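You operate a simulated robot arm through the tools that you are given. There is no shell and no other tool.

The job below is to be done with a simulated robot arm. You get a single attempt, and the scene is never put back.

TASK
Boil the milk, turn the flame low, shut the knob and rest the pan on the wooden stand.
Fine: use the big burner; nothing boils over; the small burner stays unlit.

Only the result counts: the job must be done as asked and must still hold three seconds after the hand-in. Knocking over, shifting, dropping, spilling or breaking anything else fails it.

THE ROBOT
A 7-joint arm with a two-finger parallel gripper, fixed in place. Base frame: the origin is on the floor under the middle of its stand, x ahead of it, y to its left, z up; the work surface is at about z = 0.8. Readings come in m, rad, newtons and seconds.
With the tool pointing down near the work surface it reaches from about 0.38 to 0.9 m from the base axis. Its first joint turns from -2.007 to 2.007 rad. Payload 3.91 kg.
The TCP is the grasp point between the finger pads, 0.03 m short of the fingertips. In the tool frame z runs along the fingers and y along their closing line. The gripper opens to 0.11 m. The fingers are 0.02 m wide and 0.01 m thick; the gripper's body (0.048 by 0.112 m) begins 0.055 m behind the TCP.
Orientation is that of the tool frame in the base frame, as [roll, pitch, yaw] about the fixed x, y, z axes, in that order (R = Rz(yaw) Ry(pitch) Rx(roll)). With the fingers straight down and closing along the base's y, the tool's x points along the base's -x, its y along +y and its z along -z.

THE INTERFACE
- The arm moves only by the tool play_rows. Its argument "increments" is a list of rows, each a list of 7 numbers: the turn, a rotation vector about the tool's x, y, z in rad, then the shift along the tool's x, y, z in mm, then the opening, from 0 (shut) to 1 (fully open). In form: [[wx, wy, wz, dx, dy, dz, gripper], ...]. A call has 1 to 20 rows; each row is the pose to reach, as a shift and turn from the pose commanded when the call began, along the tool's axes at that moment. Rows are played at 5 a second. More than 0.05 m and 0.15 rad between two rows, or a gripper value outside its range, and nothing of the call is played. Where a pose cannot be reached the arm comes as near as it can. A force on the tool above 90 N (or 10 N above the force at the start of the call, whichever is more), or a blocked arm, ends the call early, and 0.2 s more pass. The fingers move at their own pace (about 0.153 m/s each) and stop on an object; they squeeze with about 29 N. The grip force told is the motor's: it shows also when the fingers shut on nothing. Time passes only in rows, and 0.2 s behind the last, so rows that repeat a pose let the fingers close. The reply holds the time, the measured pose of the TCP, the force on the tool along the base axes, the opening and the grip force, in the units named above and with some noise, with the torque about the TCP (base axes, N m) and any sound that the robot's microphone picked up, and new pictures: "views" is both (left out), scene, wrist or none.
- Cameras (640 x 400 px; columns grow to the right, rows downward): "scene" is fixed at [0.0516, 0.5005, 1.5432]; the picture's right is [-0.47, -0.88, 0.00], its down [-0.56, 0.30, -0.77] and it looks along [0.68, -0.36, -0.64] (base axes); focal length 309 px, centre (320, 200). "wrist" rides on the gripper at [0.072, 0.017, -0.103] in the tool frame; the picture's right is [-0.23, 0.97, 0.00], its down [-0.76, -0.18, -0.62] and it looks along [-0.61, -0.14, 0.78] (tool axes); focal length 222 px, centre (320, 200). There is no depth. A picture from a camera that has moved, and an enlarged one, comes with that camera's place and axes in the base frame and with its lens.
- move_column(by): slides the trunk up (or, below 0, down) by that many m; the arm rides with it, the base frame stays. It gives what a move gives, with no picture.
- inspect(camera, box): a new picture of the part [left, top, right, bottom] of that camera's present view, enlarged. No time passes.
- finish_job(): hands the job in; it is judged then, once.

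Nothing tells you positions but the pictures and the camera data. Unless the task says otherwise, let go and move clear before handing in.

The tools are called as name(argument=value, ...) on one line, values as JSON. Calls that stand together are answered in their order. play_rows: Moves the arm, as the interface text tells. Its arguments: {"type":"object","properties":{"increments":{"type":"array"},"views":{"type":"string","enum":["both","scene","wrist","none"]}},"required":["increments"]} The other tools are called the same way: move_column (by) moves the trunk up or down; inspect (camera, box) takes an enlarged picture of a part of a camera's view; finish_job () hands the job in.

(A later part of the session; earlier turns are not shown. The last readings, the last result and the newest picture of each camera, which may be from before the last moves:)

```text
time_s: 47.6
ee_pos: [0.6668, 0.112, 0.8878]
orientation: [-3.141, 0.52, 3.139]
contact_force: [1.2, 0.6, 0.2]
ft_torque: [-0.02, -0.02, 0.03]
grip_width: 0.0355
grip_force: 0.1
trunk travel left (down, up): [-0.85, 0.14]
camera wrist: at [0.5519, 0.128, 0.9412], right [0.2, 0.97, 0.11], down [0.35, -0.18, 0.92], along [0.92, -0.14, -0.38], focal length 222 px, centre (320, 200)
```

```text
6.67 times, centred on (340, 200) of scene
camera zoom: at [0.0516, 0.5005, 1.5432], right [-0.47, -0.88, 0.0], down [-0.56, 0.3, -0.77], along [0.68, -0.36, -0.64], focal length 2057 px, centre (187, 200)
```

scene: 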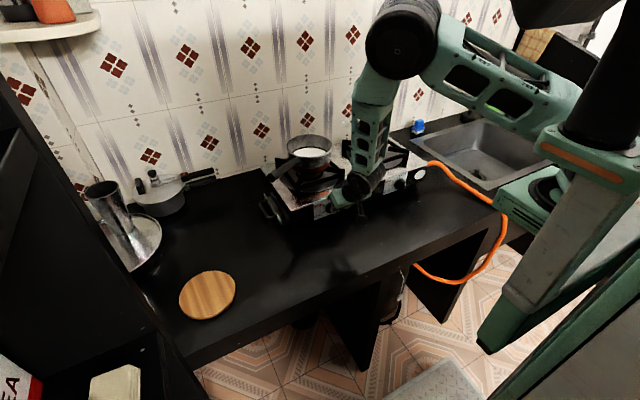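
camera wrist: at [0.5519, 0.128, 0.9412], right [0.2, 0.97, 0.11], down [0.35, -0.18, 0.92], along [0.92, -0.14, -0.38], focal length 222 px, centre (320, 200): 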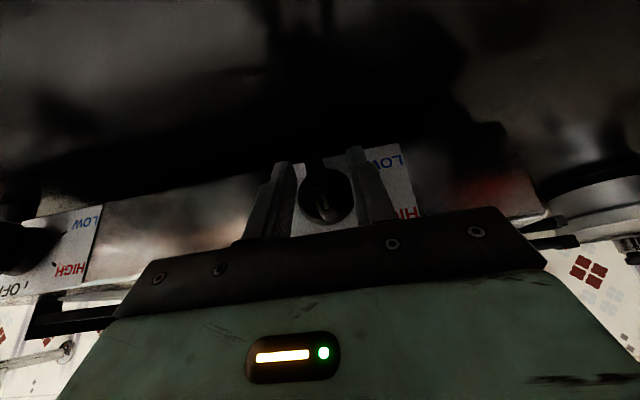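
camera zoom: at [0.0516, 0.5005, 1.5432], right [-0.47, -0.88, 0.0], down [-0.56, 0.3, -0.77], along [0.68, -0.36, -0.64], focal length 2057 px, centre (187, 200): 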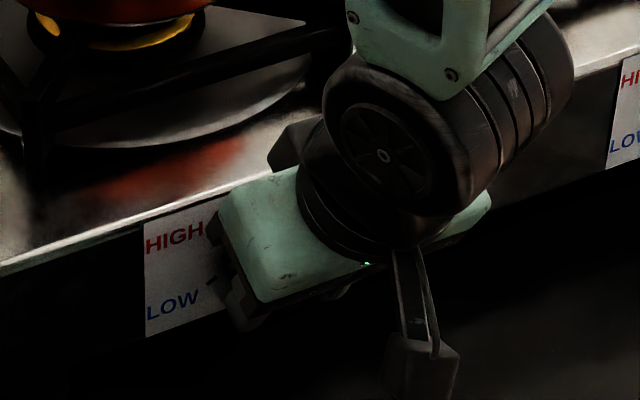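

The bar is centred between the fingers. I'll close on it.

play_rows(increments=[[0, 0, 0, 0, 0, 0, 0.15], [0, 0, 0, 0, 0, 0, 0], [0, 0, 0, 0, 0, 0, 0]], views="wrist")

inspect(camera="wrist", box=[240, 90, 440, 250])

```text
time_s: 48.4
ee_pos: [0.6658, 0.1098, 0.8878]
orientation: [-3.141, 0.521, 3.137]
contact_force: [-0.3, -9.8, -1.3]
ft_torque: [-0.08, -0.02, -0.1]
grip_width: 0.0138
grip_force: 45.0
trunk travel left (down, up): [-0.85, 0.14]
camera wrist: at [0.5519, 0.1267, 0.9412], right [0.2, 0.97, 0.11], down [0.35, -0.18, 0.92], along [0.91, -0.15, -0.38], focal length 222 px, centre (320, 200)
```

wrist: 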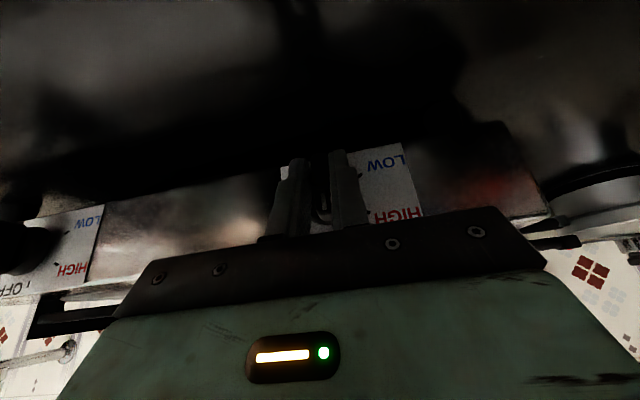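

```text
2.50 times, centred on (340, 170) of wrist
camera zoom: at [0.5519, 0.1267, 0.9412], right [0.2, 0.97, 0.11], down [0.35, -0.18, 0.92], along [0.91, -0.15, -0.38], focal length 555 px, centre (270, 275)
```

zoom: 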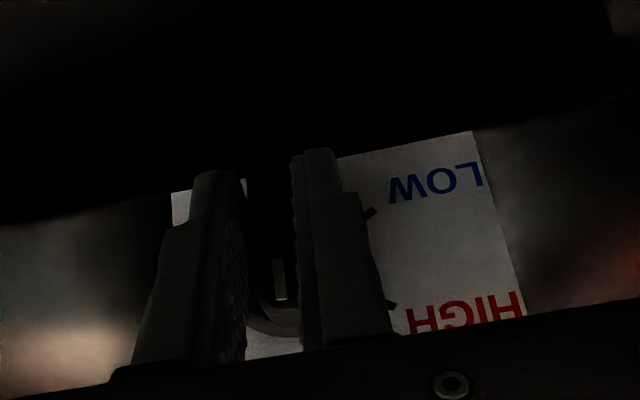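

I have the bar gripped (14 mm wide). I'll relieve the small sideways offset and then press straight in along +x.

play_rows(increments=[[0, 0, 0, 0, -2.5, 0, 0], [0, 0, 0, -2.6, -2.5, 1.5, 0], [0, 0, 0, -5.2, -2.5, 3.0, 0], [0, 0, 0, -7.0, -2.5, 4.0, 0], [0, 0, 0, -7.0, -2.5, 4.0, 0]], views="none")

inspect(camera="wrist", box=[240, 90, 440, 250])

```text
time_s: 49.6
ee_pos: [0.6716, 0.1099, 0.8872]
orientation: [-3.14, 0.513, -3.139]
contact_force: [-33.0, 3.1, -5.3]
ft_torque: [0.04, 0.44, 0.03]
grip_width: 0.0136
grip_force: 44.2
trunk travel left (down, up): [-0.85, 0.14]
```

```text
2.50 times, centred on (340, 170) of wrist
camera zoom: at [0.5572, 0.1262, 0.9421], right [0.2, 0.97, 0.11], down [0.36, -0.18, 0.92], along [0.91, -0.14, -0.38], focal length 555 px, centre (270, 275)
```

zoom: 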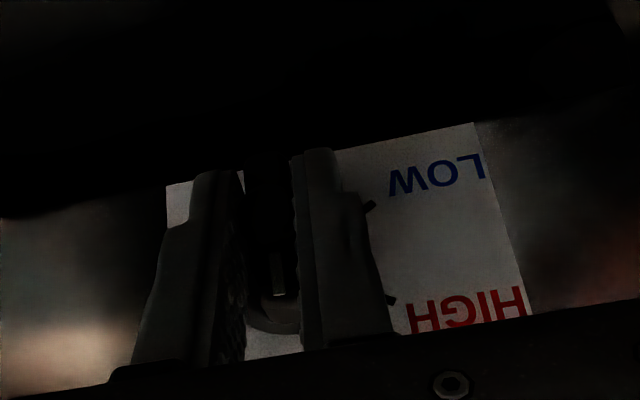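

The knob is pressed in firmly. I'll now roll the tool about the knob axis, starting with about 16° anticlockwise.

play_rows(increments=[[0.061, 0, -0.0345, 0, 0.7, 0, 0], [0.122, 0, -0.069, 0, 1.4, 0.1, 0], [0.183, 0, -0.1035, 0.1, 2.1, 0.2, 0], [0.244, 0, -0.138, 0.2, 2.8, 0.3, 0]], views="both")

inspect(camera="wrist", box=[240, 90, 440, 250])

```text
time_s: 50.6
ee_pos: [0.6734, 0.1135, 0.8878]
orientation: [-2.822, 0.498, -2.987]
contact_force: [-21.6, 0.4, 0.4]
ft_torque: [0.09, -0.32, 0.06]
grip_width: 0.0136
grip_force: 44.8
trunk travel left (down, up): [-0.85, 0.14]
camera wrist: at [0.5597, 0.1437, 0.9347], right [0.2, 0.97, -0.16], down [0.35, 0.08, 0.93], along [0.92, -0.24, -0.32], focal length 222 px, centre (320, 200)
```

scene: 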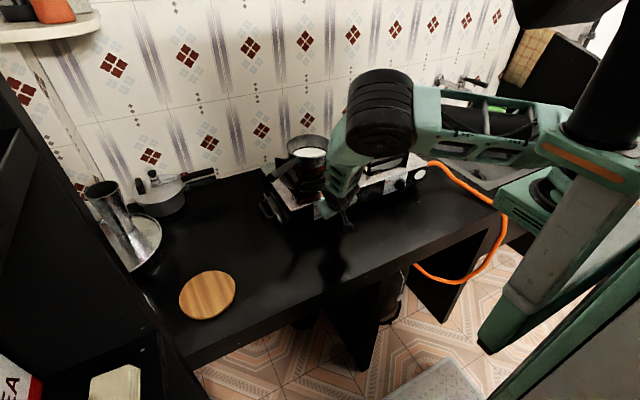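
wrist: 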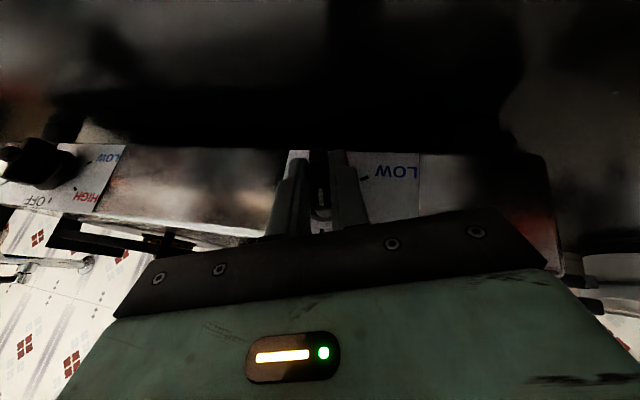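

```text
2.50 times, centred on (340, 170) of wrist
camera zoom: at [0.5597, 0.1437, 0.9347], right [0.2, 0.97, -0.16], down [0.35, 0.08, 0.93], along [0.92, -0.24, -0.32], focal length 555 px, centre (270, 275)
```

zoom: 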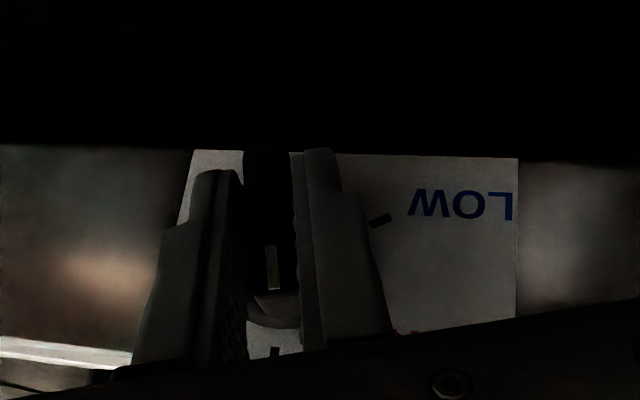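

It turns freely now, with almost no torque, so pressing in unlocked it. I'll continue the roll toward HIGH while keeping it pressed.

play_rows(increments=[[0.0955, 0, -0.0547, 0, 1.1, 0, 0], [0.191, 0, -0.1093, 0.1, 2.2, 0.2, 0], [0.2864, 0, -0.164, 0.3, 3.2, 0.5, 0], [0.3819, 0, -0.2187, 0.5, 4.3, 0.8, 0]], views="both")

inspect(camera="wrist", box=[240, 90, 440, 250])

inspect(camera="scene", box=[260, 120, 380, 230])

```text
time_s: 51.6
ee_pos: [0.6741, 0.1162, 0.8861]
orientation: [-2.347, 0.385, -2.781]
contact_force: [-11.5, 4.7, -2.0]
ft_torque: [0.19, -0.41, 0.25]
grip_width: 0.0139
grip_force: 45.3
trunk travel left (down, up): [-0.85, 0.14]
camera wrist: at [0.5595, 0.1649, 0.9146], right [0.2, 0.81, -0.56], down [0.35, 0.47, 0.81], along [0.92, -0.36, -0.19], focal length 222 px, centre (320, 200)
```

scene: 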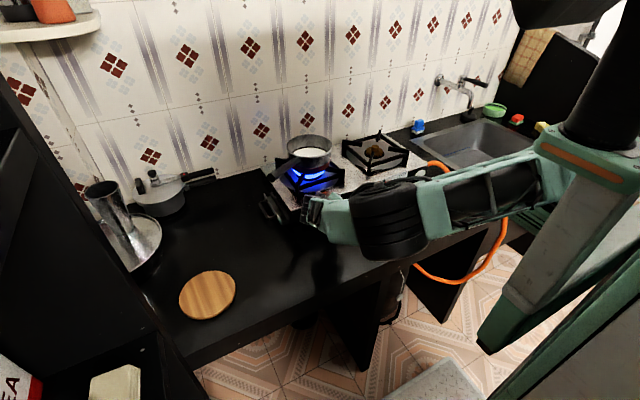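
wrist: 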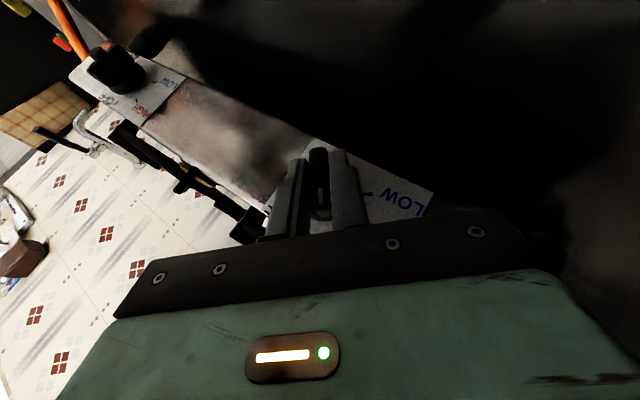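

```text
2.50 times, centred on (340, 170) of wrist
camera zoom: at [0.5595, 0.1649, 0.9146], right [0.2, 0.81, -0.56], down [0.35, 0.47, 0.81], along [0.92, -0.36, -0.19], focal length 555 px, centre (270, 275)
```

zoom: 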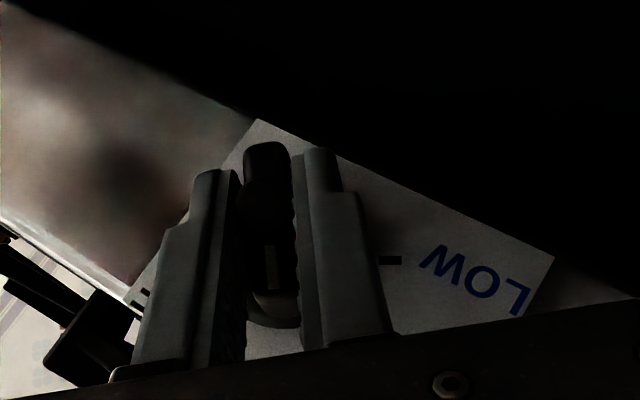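

```text
3.64 times, centred on (320, 175) of scene
camera zoom: at [0.0516, 0.5005, 1.5432], right [-0.47, -0.88, 0.0], down [-0.56, 0.3, -0.77], along [0.68, -0.36, -0.64], focal length 1122 px, centre (320, 291)
```

zoom: 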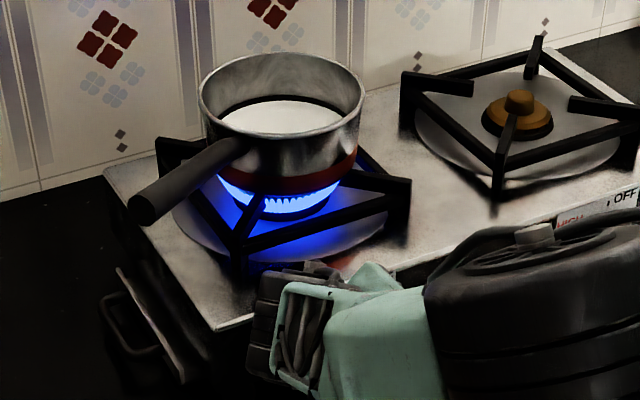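

The big burner is lit with a strong blue flame, and the small burner is unlit. I'll finish the turn to the HIGH mark (about 60°).

play_rows(increments=[[0.0955, 0, -0.0547, 0, 1.1, 0, 0], [0.191, 0, -0.1093, 0.1, 2.2, 0.2, 0], [0.2778, 0, -0.159, 0.3, 3.1, 0.5, 0]], views="both")

inspect(camera="wrist", box=[240, 90, 440, 250])

inspect(camera="scene", box=[260, 120, 380, 230])

```text
time_s: 52.4
ee_pos: [0.6742, 0.1193, 0.8823]
orientation: [-2.041, 0.256, -2.683]
contact_force: [-12.7, 11.8, -1.2]
ft_torque: [0.21, 0.04, -0.1]
grip_width: 0.0143
grip_force: 45.0
trunk travel left (down, up): [-0.85, 0.14]
camera wrist: at [0.5595, 0.1737, 0.8952], right [0.2, 0.59, -0.78], down [0.35, 0.7, 0.62], along [0.91, -0.4, -0.07], focal length 222 px, centre (320, 200)
```

scene: 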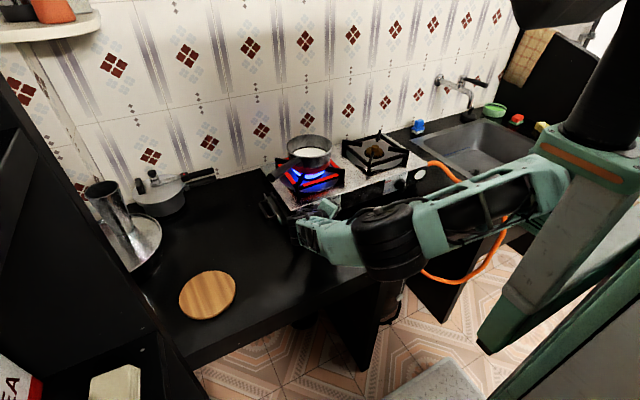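
wrist: 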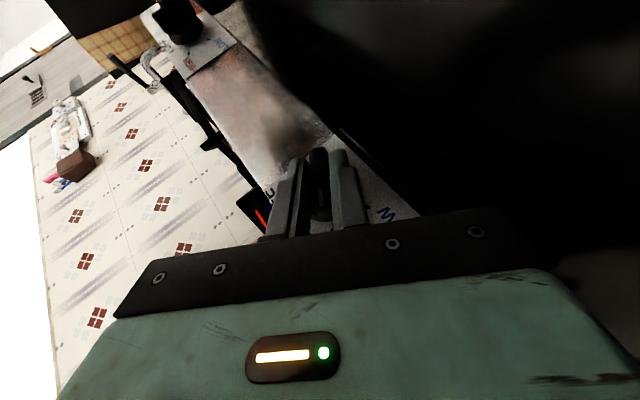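

```text
2.50 times, centred on (340, 170) of wrist
camera zoom: at [0.5595, 0.1737, 0.8952], right [0.2, 0.59, -0.78], down [0.35, 0.7, 0.62], along [0.91, -0.4, -0.07], focal length 555 px, centre (270, 275)
```

zoom: 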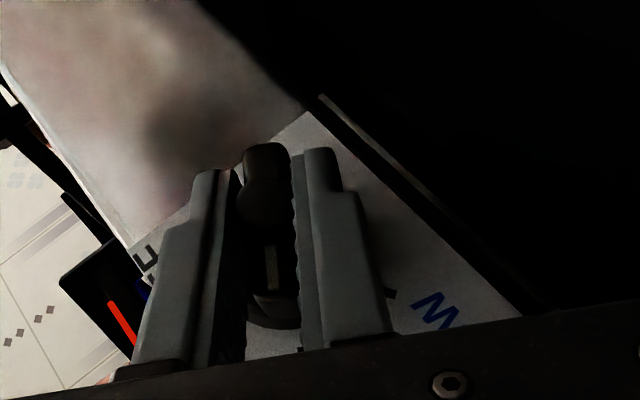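

```text
3.64 times, centred on (320, 175) of scene
camera zoom: at [0.0516, 0.5005, 1.5432], right [-0.47, -0.88, 0.0], down [-0.56, 0.3, -0.77], along [0.68, -0.36, -0.64], focal length 1122 px, centre (320, 291)
```

zoom: 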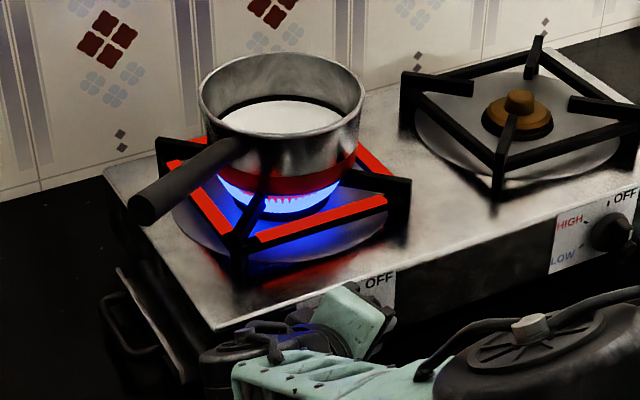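

The knob is at HIGH, the flame is strong and the milk is heating. I'll let go, back out and roll upright so I can later push the pointer from above, while keeping an eye on the milk.

play_rows(increments=[[0, 0, 0, 0, 0, 0, 0.32], [0, 0, 0, 0, 0, -5, 0.32], [0, 0, 0, 0, 0, -25, 0.32], [0, 0, 0, 0, 0, -48, 0.32], [0, 0, 0, 0, 0, -70, 0.32], [-0.1128, 0, 0.0646, 1.2, -5.7, -68, 0.2], [-0.2256, 0, 0.1292, 2.3, -11.4, -66, 0], [-0.3384, 0, 0.1938, 3.5, -17.1, -64, 0], [-0.4512, 0, 0.2584, 4.6, -22.8, -62, 0], [-0.564, 0, 0.323, 5.8, -28.5, -60, 0], [-0.6768, 0, 0.3876, 6.9, -34.2, -58, 0], [-0.7896, 0, 0.4522, 8.1, -39.9, -56, 0], [-0.9027, 0, 0.5169, 9.2, -45.6, -54, 0]], views="both")

inspect(camera="scene", box=[260, 120, 380, 230])

inspect(camera="wrist", box=[240, 90, 440, 250])

```text
time_s: 55.2
ee_pos: [0.6389, 0.1319, 0.9436]
orientation: [3.139, 0.523, 3.139]
contact_force: [-0.6, 0.3, -1.0]
ft_torque: [-0.05, -0.03, -0.01]
grip_width: 0.0
grip_force: 28.5
trunk travel left (down, up): [-0.85, 0.14]
camera wrist: at [0.5245, 0.1486, 0.9974], right [0.2, 0.97, 0.11], down [0.35, -0.18, 0.92], along [0.92, -0.14, -0.38], focal length 222 px, centre (320, 200)
```

scene: 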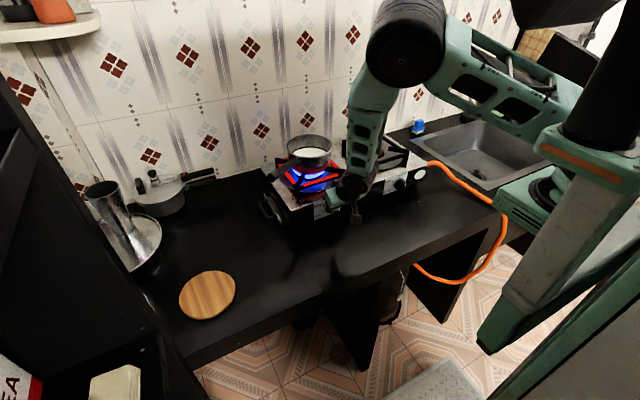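
wrist: 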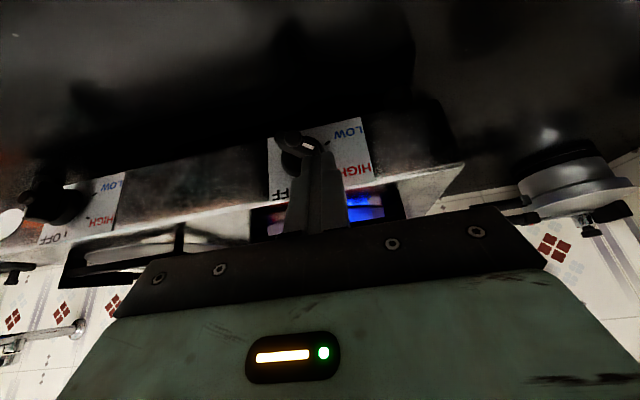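

```text
3.64 times, centred on (320, 175) of scene
camera zoom: at [0.0516, 0.5005, 1.5432], right [-0.47, -0.88, 0.0], down [-0.56, 0.3, -0.77], along [0.68, -0.36, -0.64], focal length 1122 px, centre (320, 291)
```

zoom: 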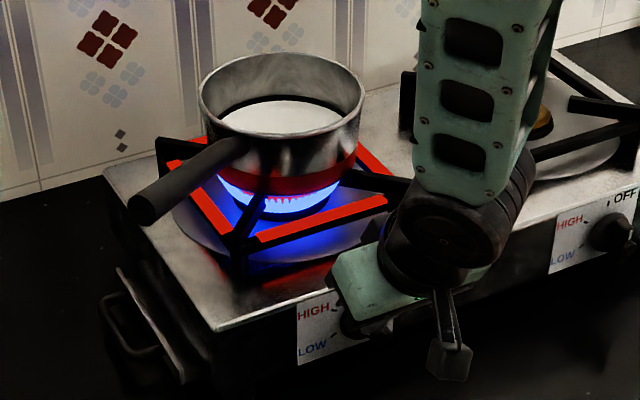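

```text
2.50 times, centred on (340, 170) of wrist
camera zoom: at [0.5245, 0.1486, 0.9974], right [0.2, 0.97, 0.11], down [0.35, -0.18, 0.92], along [0.92, -0.14, -0.38], focal length 555 px, centre (270, 275)
```

zoom: 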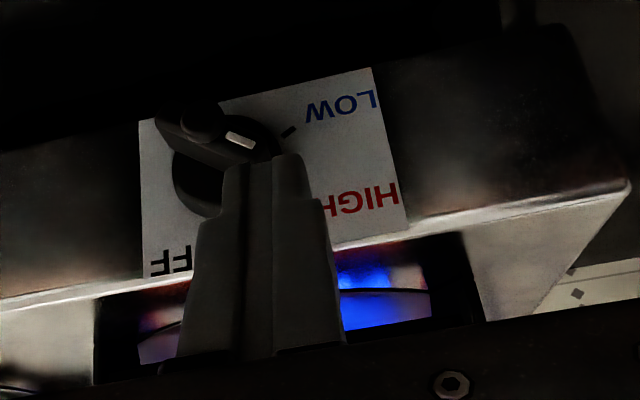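

The knob stays at HIGH with the flame strong and the milk still calm. I'll bring the closed fingers upright and hover directly above the pointer end, ready to push it down to LOW.

play_rows(increments=[[0, 0.13, 0, -5, 0, 0, 0], [0, 0.26, 0, -12, 0, 8, 0], [0, 0.39, 0, -22, 0, 18, 0], [0, 0.52, 0, -31.3, 0, 27.9, 0], [0, 0.52, 0, -31.3, 0, 27.9, 0]], views="both")

inspect(camera="scene", box=[260, 120, 380, 230])

inspect(camera="wrist", box=[240, 90, 420, 240])

```text
time_s: 56.4
ee_pos: [0.6797, 0.1307, 0.9347]
orientation: [-3.139, 0.0, 3.138]
contact_force: [0.4, -0.3, 0.8]
ft_torque: [-0.01, 0.0, 0.01]
grip_width: 0.0
grip_force: 28.9
trunk travel left (down, up): [-0.85, 0.14]
camera wrist: at [0.6076, 0.1476, 1.0385], right [0.23, 0.97, 0.0], down [0.76, -0.18, 0.62], along [0.61, -0.14, -0.78], focal length 222 px, centre (320, 200)
```

scene: 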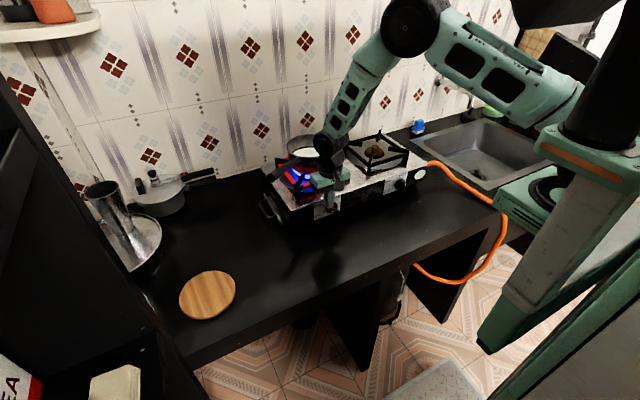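
wrist: 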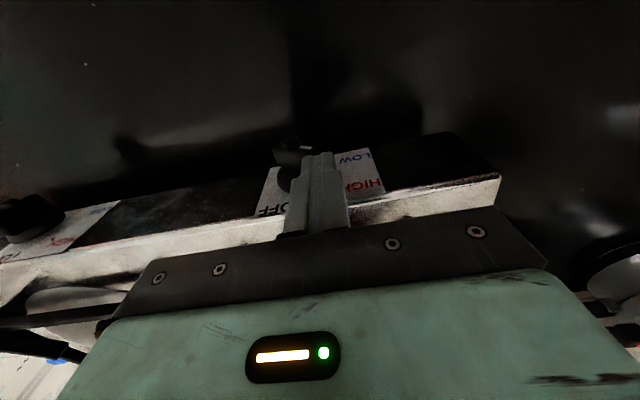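

```text
3.64 times, centred on (320, 175) of scene
camera zoom: at [0.0516, 0.5005, 1.5432], right [-0.47, -0.88, 0.0], down [-0.56, 0.3, -0.77], along [0.68, -0.36, -0.64], focal length 1122 px, centre (320, 291)
```

zoom: 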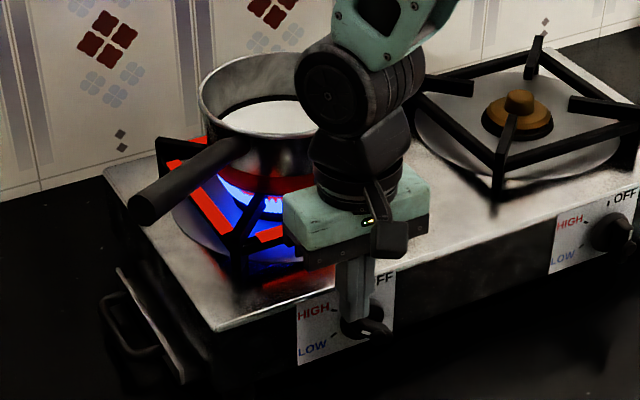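

```text
2.67 times, centred on (330, 165) of wrist
camera zoom: at [0.6076, 0.1476, 1.0385], right [0.23, 0.97, 0.0], down [0.76, -0.18, 0.62], along [0.61, -0.14, -0.78], focal length 592 px, centre (293, 293)
```

zoom: 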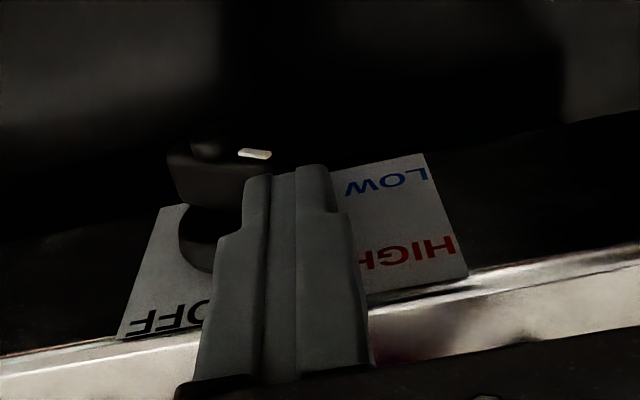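

I'm in position above the pointer end, and part of the milk surface is visible past the arm. I'll wait in short stretches and watch the milk.

play_rows(increments=[[0, 0, 0, 0, 0, 0, 0], [0, 0, 0, 0, 0, 0, 0], [0, 0, 0, 0, 0, 0, 0], [0, 0, 0, 0, 0, 0, 0]], views="none")

inspect(camera="scene", box=[280, 120, 360, 190])

```text
time_s: 57.4
ee_pos: [0.6803, 0.13, 0.9343]
orientation: [-3.141, 0.001, 3.138]
contact_force: [0.3, 0.4, 0.2]
ft_torque: [0.02, -0.01, 0.02]
grip_width: 0.0001
grip_force: 28.8
trunk travel left (down, up): [-0.85, 0.14]
```

```text
5.71 times, centred on (320, 155) of scene
camera zoom: at [0.0516, 0.5005, 1.5432], right [-0.47, -0.88, 0.0], down [-0.56, 0.3, -0.77], along [0.68, -0.36, -0.64], focal length 1763 px, centre (320, 457)
```

zoom: 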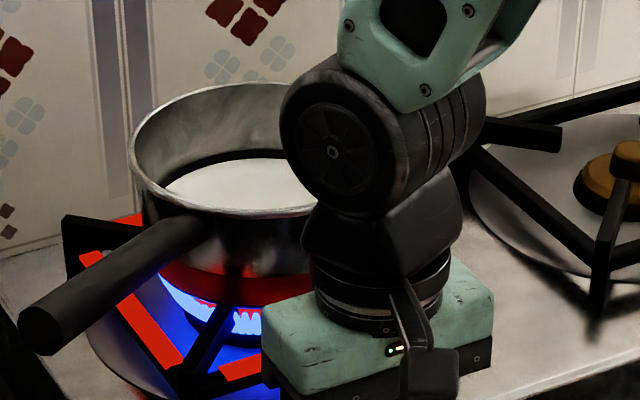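

play_rows(increments=[[0, 0, 0, 0, 0, 0, 0], [0, 0, 0, 0, 0, 0, 0], [0, 0, 0, 0, 0, 0, 0], [0, 0, 0, 0, 0, 0, 0], [0, 0, 0, 0, 0, 0, 0], [0, 0, 0, 0, 0, 0, 0], [0, 0, 0, 0, 0, 0, 0], [0, 0, 0, 0, 0, 0, 0], [0, 0, 0, 0, 0, 0, 0]], views="none")

inspect(camera="scene", box=[280, 120, 360, 190])

```text
time_s: 59.4
ee_pos: [0.6786, 0.1294, 0.9346]
orientation: [3.141, -0.001, 3.139]
contact_force: [1.3, 0.0, 0.0]
ft_torque: [-0.04, -0.04, 0.0]
grip_width: 0.0
grip_force: 29.0
trunk travel left (down, up): [-0.85, 0.14]
```

```text
5.71 times, centred on (320, 155) of scene
camera zoom: at [0.0516, 0.5005, 1.5432], right [-0.47, -0.88, 0.0], down [-0.56, 0.3, -0.77], along [0.68, -0.36, -0.64], focal length 1763 px, centre (320, 457)
```

zoom: 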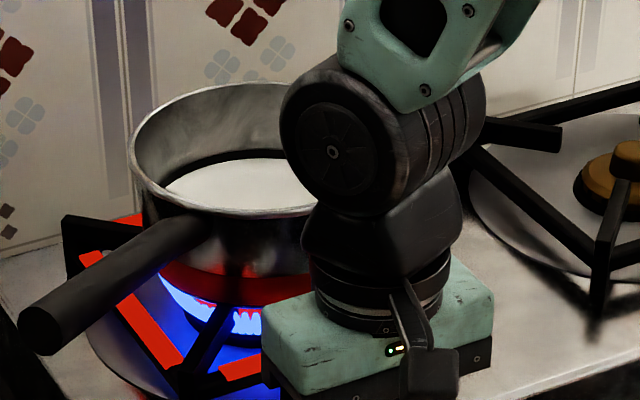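

play_rows(increments=[[0, 0, 0, 0, 0, 0, 0], [0, 0, 0, 0, 0, 0, 0], [0, 0, 0, 0, 0, 0, 0], [0, 0, 0, 0, 0, 0, 0], [0, 0, 0, 0, 0, 0, 0], [0, 0, 0, 0, 0, 0, 0], [0, 0, 0, 0, 0, 0, 0], [0, 0, 0, 0, 0, 0, 0], [0, 0, 0, 0, 0, 0, 0]], views="none")

inspect(camera="scene", box=[280, 120, 360, 190])

```text
time_s: 61.4
ee_pos: [0.6814, 0.1313, 0.9343]
orientation: [3.142, -0.001, 3.137]
contact_force: [-0.4, -0.7, 0.2]
ft_torque: [-0.04, -0.02, 0.02]
grip_width: 0.0
grip_force: 28.4
trunk travel left (down, up): [-0.85, 0.14]
```

```text
5.71 times, centred on (320, 155) of scene
camera zoom: at [0.0516, 0.5005, 1.5432], right [-0.47, -0.88, 0.0], down [-0.56, 0.3, -0.77], along [0.68, -0.36, -0.64], focal length 1763 px, centre (320, 457)
```

zoom: 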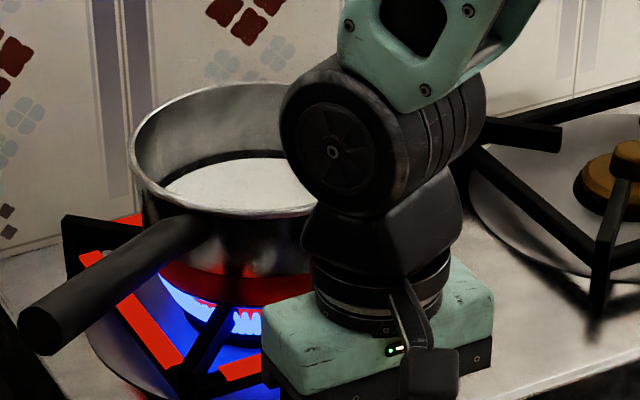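

play_rows(increments=[[0, 0, 0, 0, 0, 0, 0], [0, 0, 0, 0, 0, 0, 0], [0, 0, 0, 0, 0, 0, 0], [0, 0, 0, 0, 0, 0, 0], [0, 0, 0, 0, 0, 0, 0], [0, 0, 0, 0, 0, 0, 0], [0, 0, 0, 0, 0, 0, 0], [0, 0, 0, 0, 0, 0, 0], [0, 0, 0, 0, 0, 0, 0]], views="none")

inspect(camera="scene", box=[280, 120, 360, 190])

```text
time_s: 63.4
ee_pos: [0.6807, 0.1301, 0.9351]
orientation: [-3.141, 0.0, 3.138]
contact_force: [0.3, 1.0, 0.2]
ft_torque: [-0.02, 0.02, -0.01]
grip_width: 0.0001
grip_force: 29.4
trunk travel left (down, up): [-0.85, 0.14]
```

```text
5.71 times, centred on (320, 155) of scene
camera zoom: at [0.0516, 0.5005, 1.5432], right [-0.47, -0.88, 0.0], down [-0.56, 0.3, -0.77], along [0.68, -0.36, -0.64], focal length 1763 px, centre (320, 457)
```

zoom: 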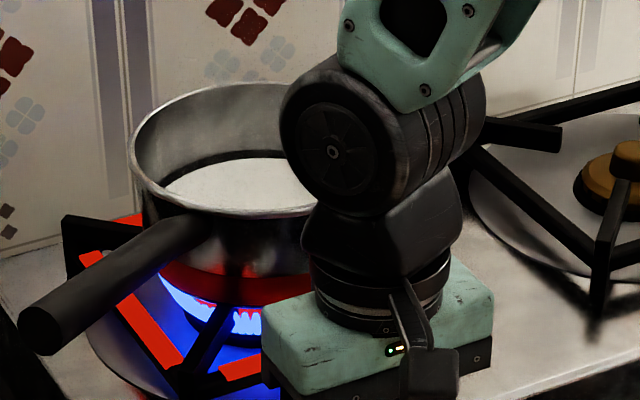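

play_rows(increments=[[0, 0, 0, 0, 0, 0, 0], [0, 0, 0, 0, 0, 0, 0], [0, 0, 0, 0, 0, 0, 0], [0, 0, 0, 0, 0, 0, 0], [0, 0, 0, 0, 0, 0, 0], [0, 0, 0, 0, 0, 0, 0], [0, 0, 0, 0, 0, 0, 0], [0, 0, 0, 0, 0, 0, 0], [0, 0, 0, 0, 0, 0, 0]], views="none")

inspect(camera="scene", box=[280, 120, 360, 190])

```text
time_s: 65.4
ee_pos: [0.6791, 0.1305, 0.9354]
orientation: [3.141, -0.001, 3.139]
contact_force: [0.2, -1.1, 0.7]
ft_torque: [0.01, 0.01, -0.01]
grip_width: 0.0
grip_force: 28.6
trunk travel left (down, up): [-0.85, 0.14]
```

```text
5.71 times, centred on (320, 155) of scene
camera zoom: at [0.0516, 0.5005, 1.5432], right [-0.47, -0.88, 0.0], down [-0.56, 0.3, -0.77], along [0.68, -0.36, -0.64], focal length 1763 px, centre (320, 457)
```

zoom: 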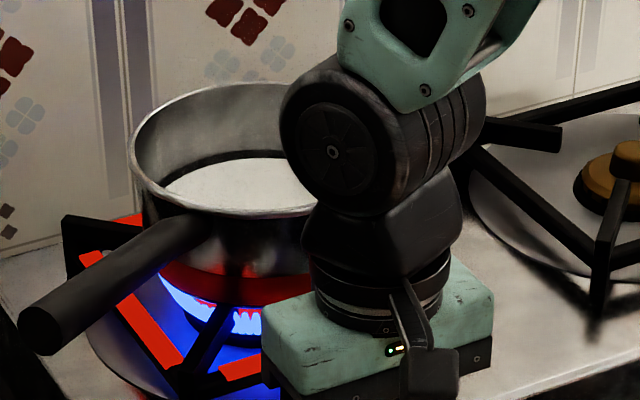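

play_rows(increments=[[0, 0, 0, 0, 0, 0, 0], [0, 0, 0, 0, 0, 0, 0], [0, 0, 0, 0, 0, 0, 0], [0, 0, 0, 0, 0, 0, 0], [0, 0, 0, 0, 0, 0, 0], [0, 0, 0, 0, 0, 0, 0], [0, 0, 0, 0, 0, 0, 0], [0, 0, 0, 0, 0, 0, 0], [0, 0, 0, 0, 0, 0, 0]], views="none")

inspect(camera="scene", box=[280, 120, 360, 190])

```text
time_s: 67.4
ee_pos: [0.6804, 0.1307, 0.9343]
orientation: [-3.142, 0.0, 3.138]
contact_force: [-0.9, -0.7, 0.2]
ft_torque: [0.0, 0.0, -0.01]
grip_width: 0.0
grip_force: 29.2
trunk travel left (down, up): [-0.85, 0.14]
```

```text
5.71 times, centred on (320, 155) of scene
camera zoom: at [0.0516, 0.5005, 1.5432], right [-0.47, -0.88, 0.0], down [-0.56, 0.3, -0.77], along [0.68, -0.36, -0.64], focal length 1763 px, centre (320, 457)
```

zoom: 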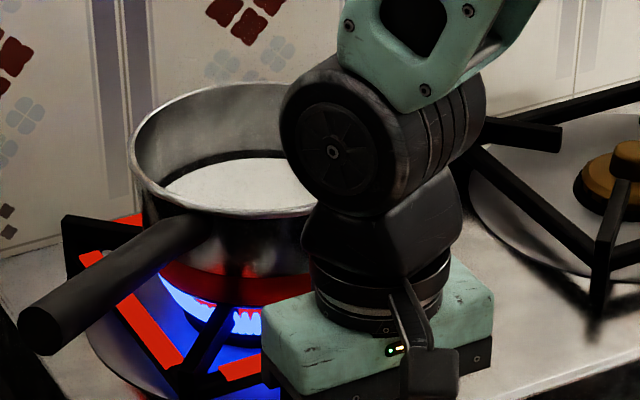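

play_rows(increments=[[0, 0, 0, 0, 0, 0, 0], [0, 0, 0, 0, 0, 0, 0], [0, 0, 0, 0, 0, 0, 0], [0, 0, 0, 0, 0, 0, 0], [0, 0, 0, 0, 0, 0, 0], [0, 0, 0, 0, 0, 0, 0], [0, 0, 0, 0, 0, 0, 0], [0, 0, 0, 0, 0, 0, 0], [0, 0, 0, 0, 0, 0, 0]], views="none")

inspect(camera="scene", box=[280, 120, 360, 190])

```text
time_s: 69.4
ee_pos: [0.6794, 0.1318, 0.9357]
orientation: [3.141, 0.001, 3.138]
contact_force: [-0.3, -0.8, 0.3]
ft_torque: [0.01, 0.0, 0.01]
grip_width: 0.0002
grip_force: 29.4
trunk travel left (down, up): [-0.85, 0.14]
```

```text
5.71 times, centred on (320, 155) of scene
camera zoom: at [0.0516, 0.5005, 1.5432], right [-0.47, -0.88, 0.0], down [-0.56, 0.3, -0.77], along [0.68, -0.36, -0.64], focal length 1763 px, centre (320, 457)
```

zoom: 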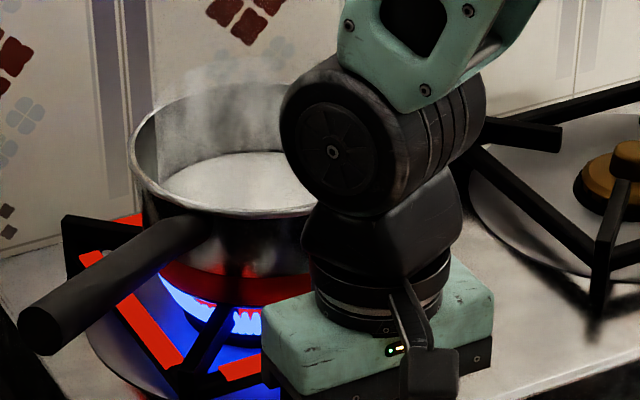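

Steam is rising and the milk level is creeping up, so boiling is close. I'll use shorter steps now.

play_rows(increments=[[0, 0, 0, 0, 0, 0, 0], [0, 0, 0, 0, 0, 0, 0]], views="none")

inspect(camera="scene", box=[280, 120, 360, 190])

```text
time_s: 70.0
ee_pos: [0.6793, 0.1317, 0.934]
orientation: [3.141, -0.001, 3.138]
contact_force: [-0.1, 0.6, -0.3]
ft_torque: [-0.02, 0.02, -0.02]
grip_width: 0.0002
grip_force: 29.2
trunk travel left (down, up): [-0.85, 0.14]
```

```text
5.71 times, centred on (320, 155) of scene
camera zoom: at [0.0516, 0.5005, 1.5432], right [-0.47, -0.88, 0.0], down [-0.56, 0.3, -0.77], along [0.68, -0.36, -0.64], focal length 1763 px, centre (320, 457)
```

zoom: 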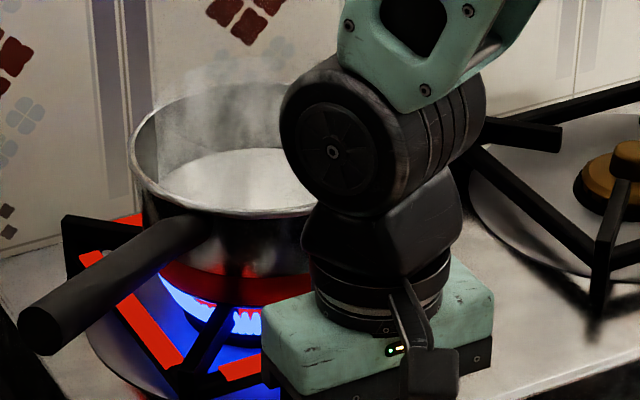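

play_rows(increments=[[0, 0, 0, 0, 0, 0, 0], [0, 0, 0, 0, 0, 0, 0]], views="none")

inspect(camera="scene", box=[280, 120, 360, 190])

```text
time_s: 70.6
ee_pos: [0.6805, 0.1312, 0.9352]
orientation: [-3.14, 0.0, 3.138]
contact_force: [-0.9, -0.3, 0.3]
ft_torque: [0.02, 0.02, 0.01]
grip_width: 0.0002
grip_force: 29.1
trunk travel left (down, up): [-0.85, 0.14]
```

```text
5.71 times, centred on (320, 155) of scene
camera zoom: at [0.0516, 0.5005, 1.5432], right [-0.47, -0.88, 0.0], down [-0.56, 0.3, -0.77], along [0.68, -0.36, -0.64], focal length 1763 px, centre (320, 457)
```

zoom: 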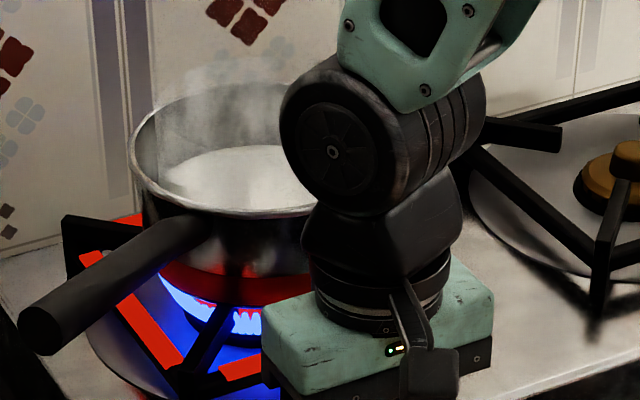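

play_rows(increments=[[0, 0, 0, 0, 0, 0, 0], [0, 0, 0, 0, 0, 0, 0]], views="none")

inspect(camera="scene", box=[280, 120, 360, 190])

```text
time_s: 71.2
ee_pos: [0.6791, 0.1314, 0.9346]
orientation: [3.14, 0.0, 3.138]
contact_force: [0.3, -0.6, 0.0]
ft_torque: [0.01, 0.02, 0.04]
grip_width: 0.0
grip_force: 29.0
trunk travel left (down, up): [-0.85, 0.14]
```

```text
5.71 times, centred on (320, 155) of scene
camera zoom: at [0.0516, 0.5005, 1.5432], right [-0.47, -0.88, 0.0], down [-0.56, 0.3, -0.77], along [0.68, -0.36, -0.64], focal length 1763 px, centre (320, 457)
```

zoom: 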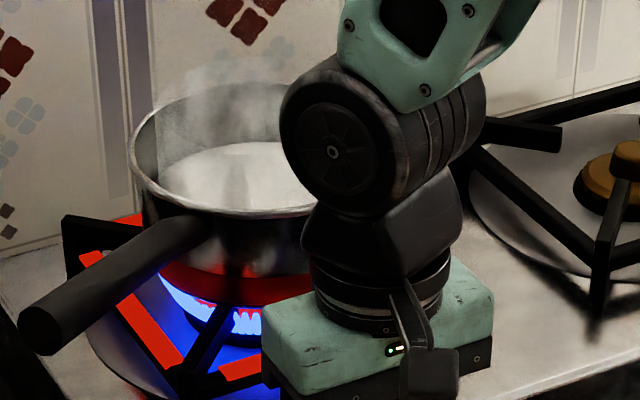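

play_rows(increments=[[0, 0, 0, 0, 0, 0, 0], [0, 0, 0, 0, 0, 0, 0], [0, 0, 0, 0, 0, 0, 0]], views="none")

inspect(camera="scene", box=[280, 120, 360, 190])

```text
time_s: 72.0
ee_pos: [0.6782, 0.1308, 0.9356]
orientation: [-3.14, 0.001, 3.137]
contact_force: [1.4, 0.2, -0.2]
ft_torque: [-0.01, 0.02, -0.03]
grip_width: 0.0
grip_force: 29.1
trunk travel left (down, up): [-0.85, 0.14]
```

```text
5.71 times, centred on (320, 155) of scene
camera zoom: at [0.0516, 0.5005, 1.5432], right [-0.47, -0.88, 0.0], down [-0.56, 0.3, -0.77], along [0.68, -0.36, -0.64], focal length 1763 px, centre (320, 457)
```

zoom: 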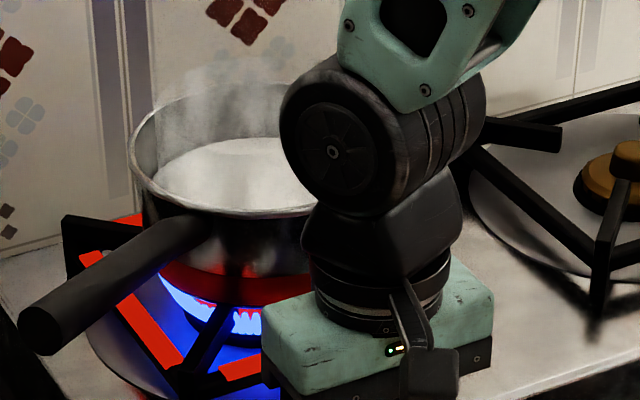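

The milk is boiling: it's rising steadily with plenty of steam. Now I'll push the pointer end down toward LOW.

play_rows(increments=[[0, 0, 0, 0, 0.5, 12, 0], [0, 0, 0, 0, 0.5, 21, 0], [0, 0, 0, 0, 0.5, 27, 0]], views="wrist")

inspect(camera="scene", box=[270, 120, 370, 230])

inspect(camera="wrist", box=[240, 90, 420, 240])

```text
time_s: 72.8
ee_pos: [0.6799, 0.1314, 0.9069]
orientation: [-3.141, 0.0, 3.138]
contact_force: [0.2, 2.2, 0.5]
ft_torque: [0.04, -0.05, 0.05]
grip_width: 0.0001
grip_force: 29.4
trunk travel left (down, up): [-0.85, 0.14]
camera wrist: at [0.6076, 0.1475, 1.0109], right [0.23, 0.97, 0.0], down [0.76, -0.18, 0.62], along [0.61, -0.14, -0.78], focal length 222 px, centre (320, 200)
```

wrist: 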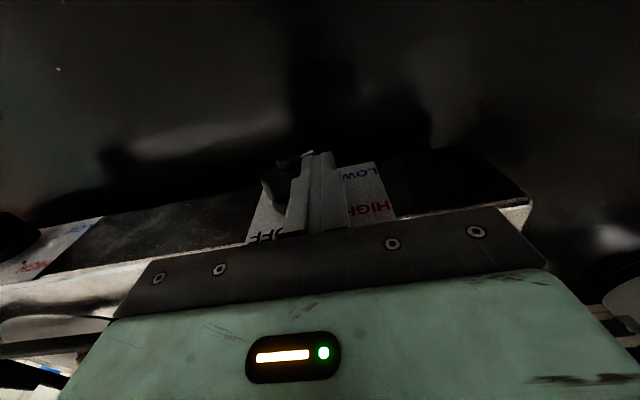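

```text
3.64 times, centred on (320, 175) of scene
camera zoom: at [0.0516, 0.5005, 1.5432], right [-0.47, -0.88, 0.0], down [-0.56, 0.3, -0.77], along [0.68, -0.36, -0.64], focal length 1122 px, centre (320, 291)
```

zoom: 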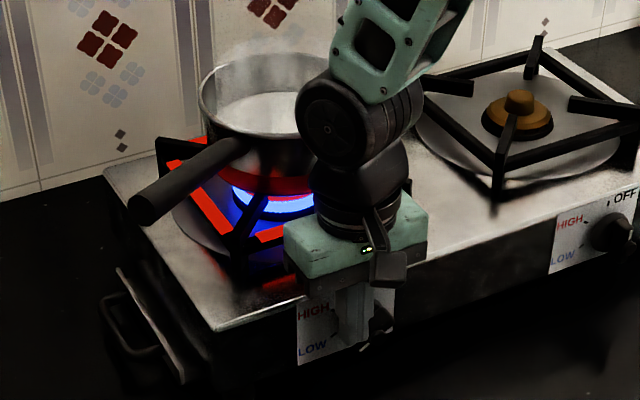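

```text
2.67 times, centred on (330, 165) of wrist
camera zoom: at [0.6076, 0.1475, 1.0109], right [0.23, 0.97, 0.0], down [0.76, -0.18, 0.62], along [0.61, -0.14, -0.78], focal length 592 px, centre (293, 293)
```

zoom: 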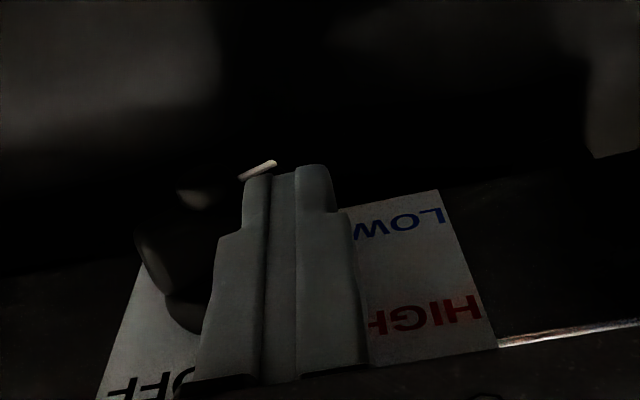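

The pointer is now at about 118°, essentially at LOW, and the flame has shrunk. I'll hold a moment and check the flame and milk.

play_rows(increments=[[0, 0, 0, 0, 0, 0.5, 0], [0, 0, 0, 0, 0, 0.5, 0]], views="none")

inspect(camera="scene", box=[280, 120, 360, 190])

inspect(camera="wrist", box=[280, 130, 400, 220])

```text
time_s: 73.4
ee_pos: [0.6807, 0.1314, 0.9067]
orientation: [-3.141, 0.002, 3.138]
contact_force: [-0.2, -1.0, 3.5]
ft_torque: [-0.04, 0.02, 0.04]
grip_width: 0.0
grip_force: 29.4
trunk travel left (down, up): [-0.85, 0.14]
```

```text
5.71 times, centred on (320, 155) of scene
camera zoom: at [0.0516, 0.5005, 1.5432], right [-0.47, -0.88, 0.0], down [-0.56, 0.3, -0.77], along [0.68, -0.36, -0.64], focal length 1763 px, centre (320, 457)
```

zoom: 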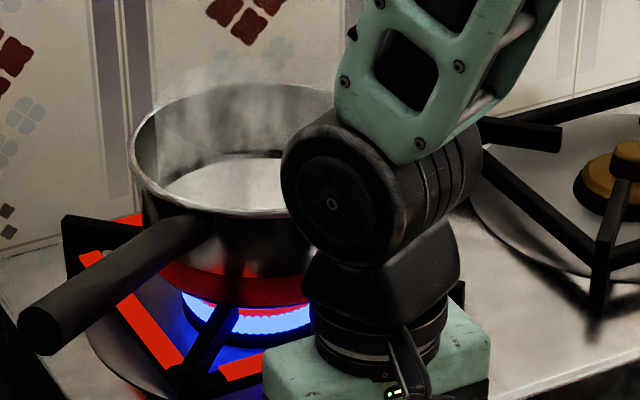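

```text
4.44 times, centred on (340, 175) of wrist
camera zoom: at [0.6076, 0.1475, 1.0107], right [0.23, 0.97, 0.0], down [0.76, -0.18, 0.62], along [0.61, -0.14, -0.78], focal length 987 px, centre (231, 311)
```

zoom: 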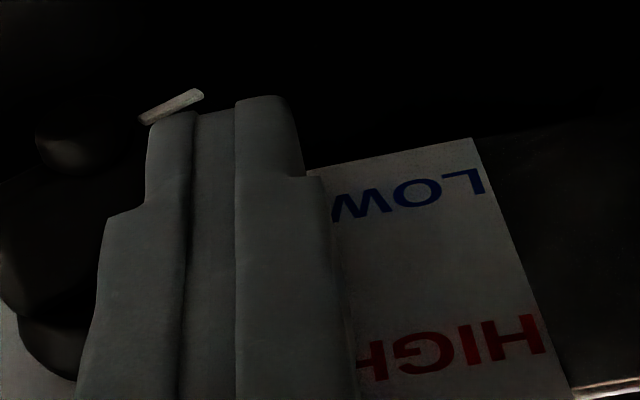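

The risen milk has settled back and the flame is clearly low. I'll let it simmer on LOW for a couple of seconds while checking the level.

play_rows(increments=[[0, 0, 0, 0, 0, 0, 0], [0, 0, 0, 0, 0, 0, 0], [0, 0, 0, 0, 0, 0, 0], [0, 0, 0, 0, 0, 0, 0], [0, 0, 0, 0, 0, 0, 0], [0, 0, 0, 0, 0, 0, 0]], views="none")

inspect(camera="scene", box=[280, 120, 360, 190])

```text
time_s: 74.8
ee_pos: [0.6808, 0.1309, 0.9066]
orientation: [3.141, -0.001, 3.139]
contact_force: [1.0, -1.0, 0.9]
ft_torque: [-0.02, 0.0, 0.01]
grip_width: 0.0001
grip_force: 28.8
trunk travel left (down, up): [-0.85, 0.14]
```

```text
5.71 times, centred on (320, 155) of scene
camera zoom: at [0.0516, 0.5005, 1.5432], right [-0.47, -0.88, 0.0], down [-0.56, 0.3, -0.77], along [0.68, -0.36, -0.64], focal length 1763 px, centre (320, 457)
```

zoom: 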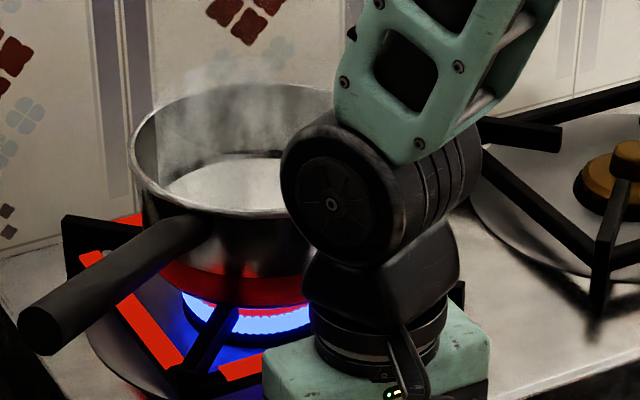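

The milk is simmering, steaming and stable on LOW. Now I'll shut it: lift the fingers over to the right side and push the other end of the bar down, then left, to swing the pointer back to OFF.

play_rows(increments=[[0, 0, 0, 0, 0, -14, 0], [0, 0, 0, 0, -8, -27, 0], [0, 0, 0, 0, -27, -27, 0], [0, 0, 0, 0, -43, -25, 0], [0, 0, 0, 0, -43, -13, 0], [0, 0, 0, 0, -43, -3, 0], [0, 0, 0, 0, -43, 7, 0], [0, 0, 0, 0, -43, 15, 0], [0, 0, 0, 0, -43, 20, 0]], views="both")

inspect(camera="wrist", box=[240, 90, 420, 240])

inspect(camera="scene", box=[270, 120, 370, 230])

```text
time_s: 76.8
ee_pos: [0.6794, 0.0888, 0.887]
orientation: [-3.141, 0.002, 3.138]
contact_force: [0.4, -0.7, 0.4]
ft_torque: [0.02, 0.0, 0.02]
grip_width: 0.0
grip_force: 29.2
trunk travel left (down, up): [-0.85, 0.14]
camera wrist: at [0.6078, 0.1059, 0.9903], right [0.23, 0.97, 0.0], down [0.76, -0.18, 0.62], along [0.61, -0.14, -0.78], focal length 222 px, centre (320, 200)
```

scene: 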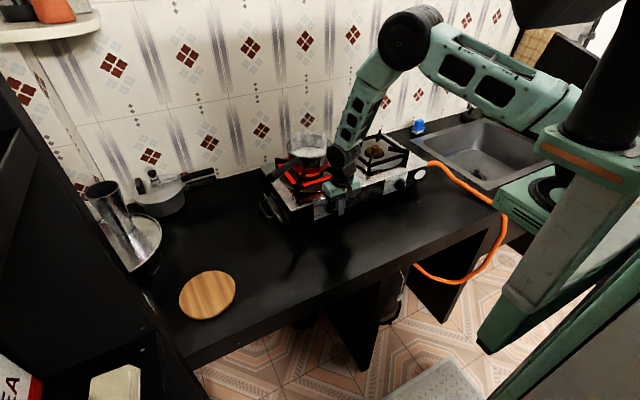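
wrist: 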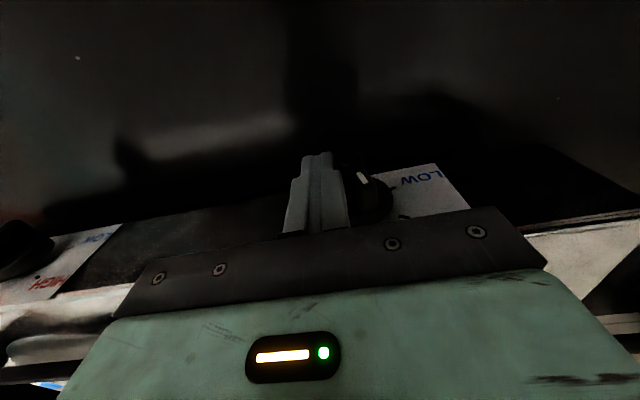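

```text
2.67 times, centred on (330, 165) of wrist
camera zoom: at [0.6078, 0.1059, 0.9903], right [0.23, 0.97, 0.0], down [0.76, -0.18, 0.62], along [0.61, -0.14, -0.78], focal length 592 px, centre (293, 293)
```

zoom: 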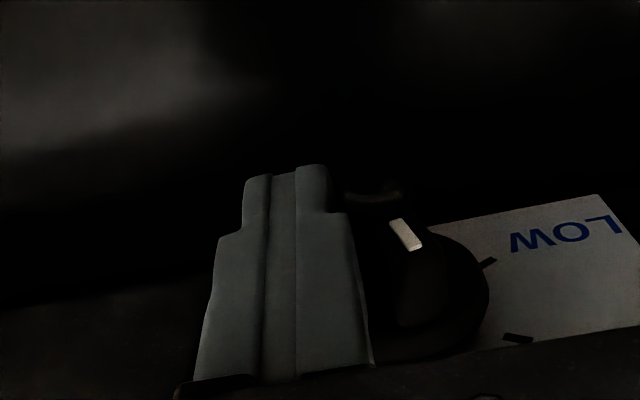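

```text
3.64 times, centred on (320, 175) of scene
camera zoom: at [0.0516, 0.5005, 1.5432], right [-0.47, -0.88, 0.0], down [-0.56, 0.3, -0.77], along [0.68, -0.36, -0.64], focal length 1122 px, centre (320, 291)
```

zoom: 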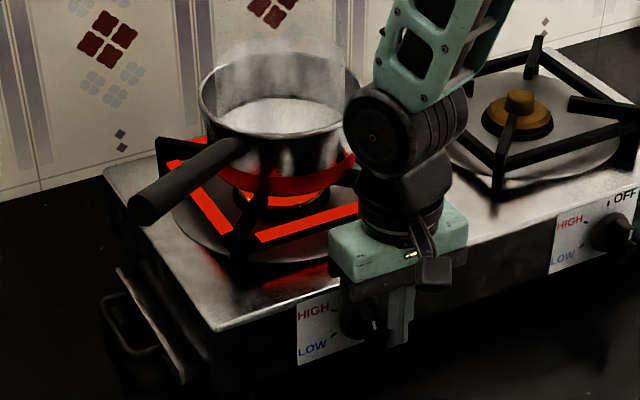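

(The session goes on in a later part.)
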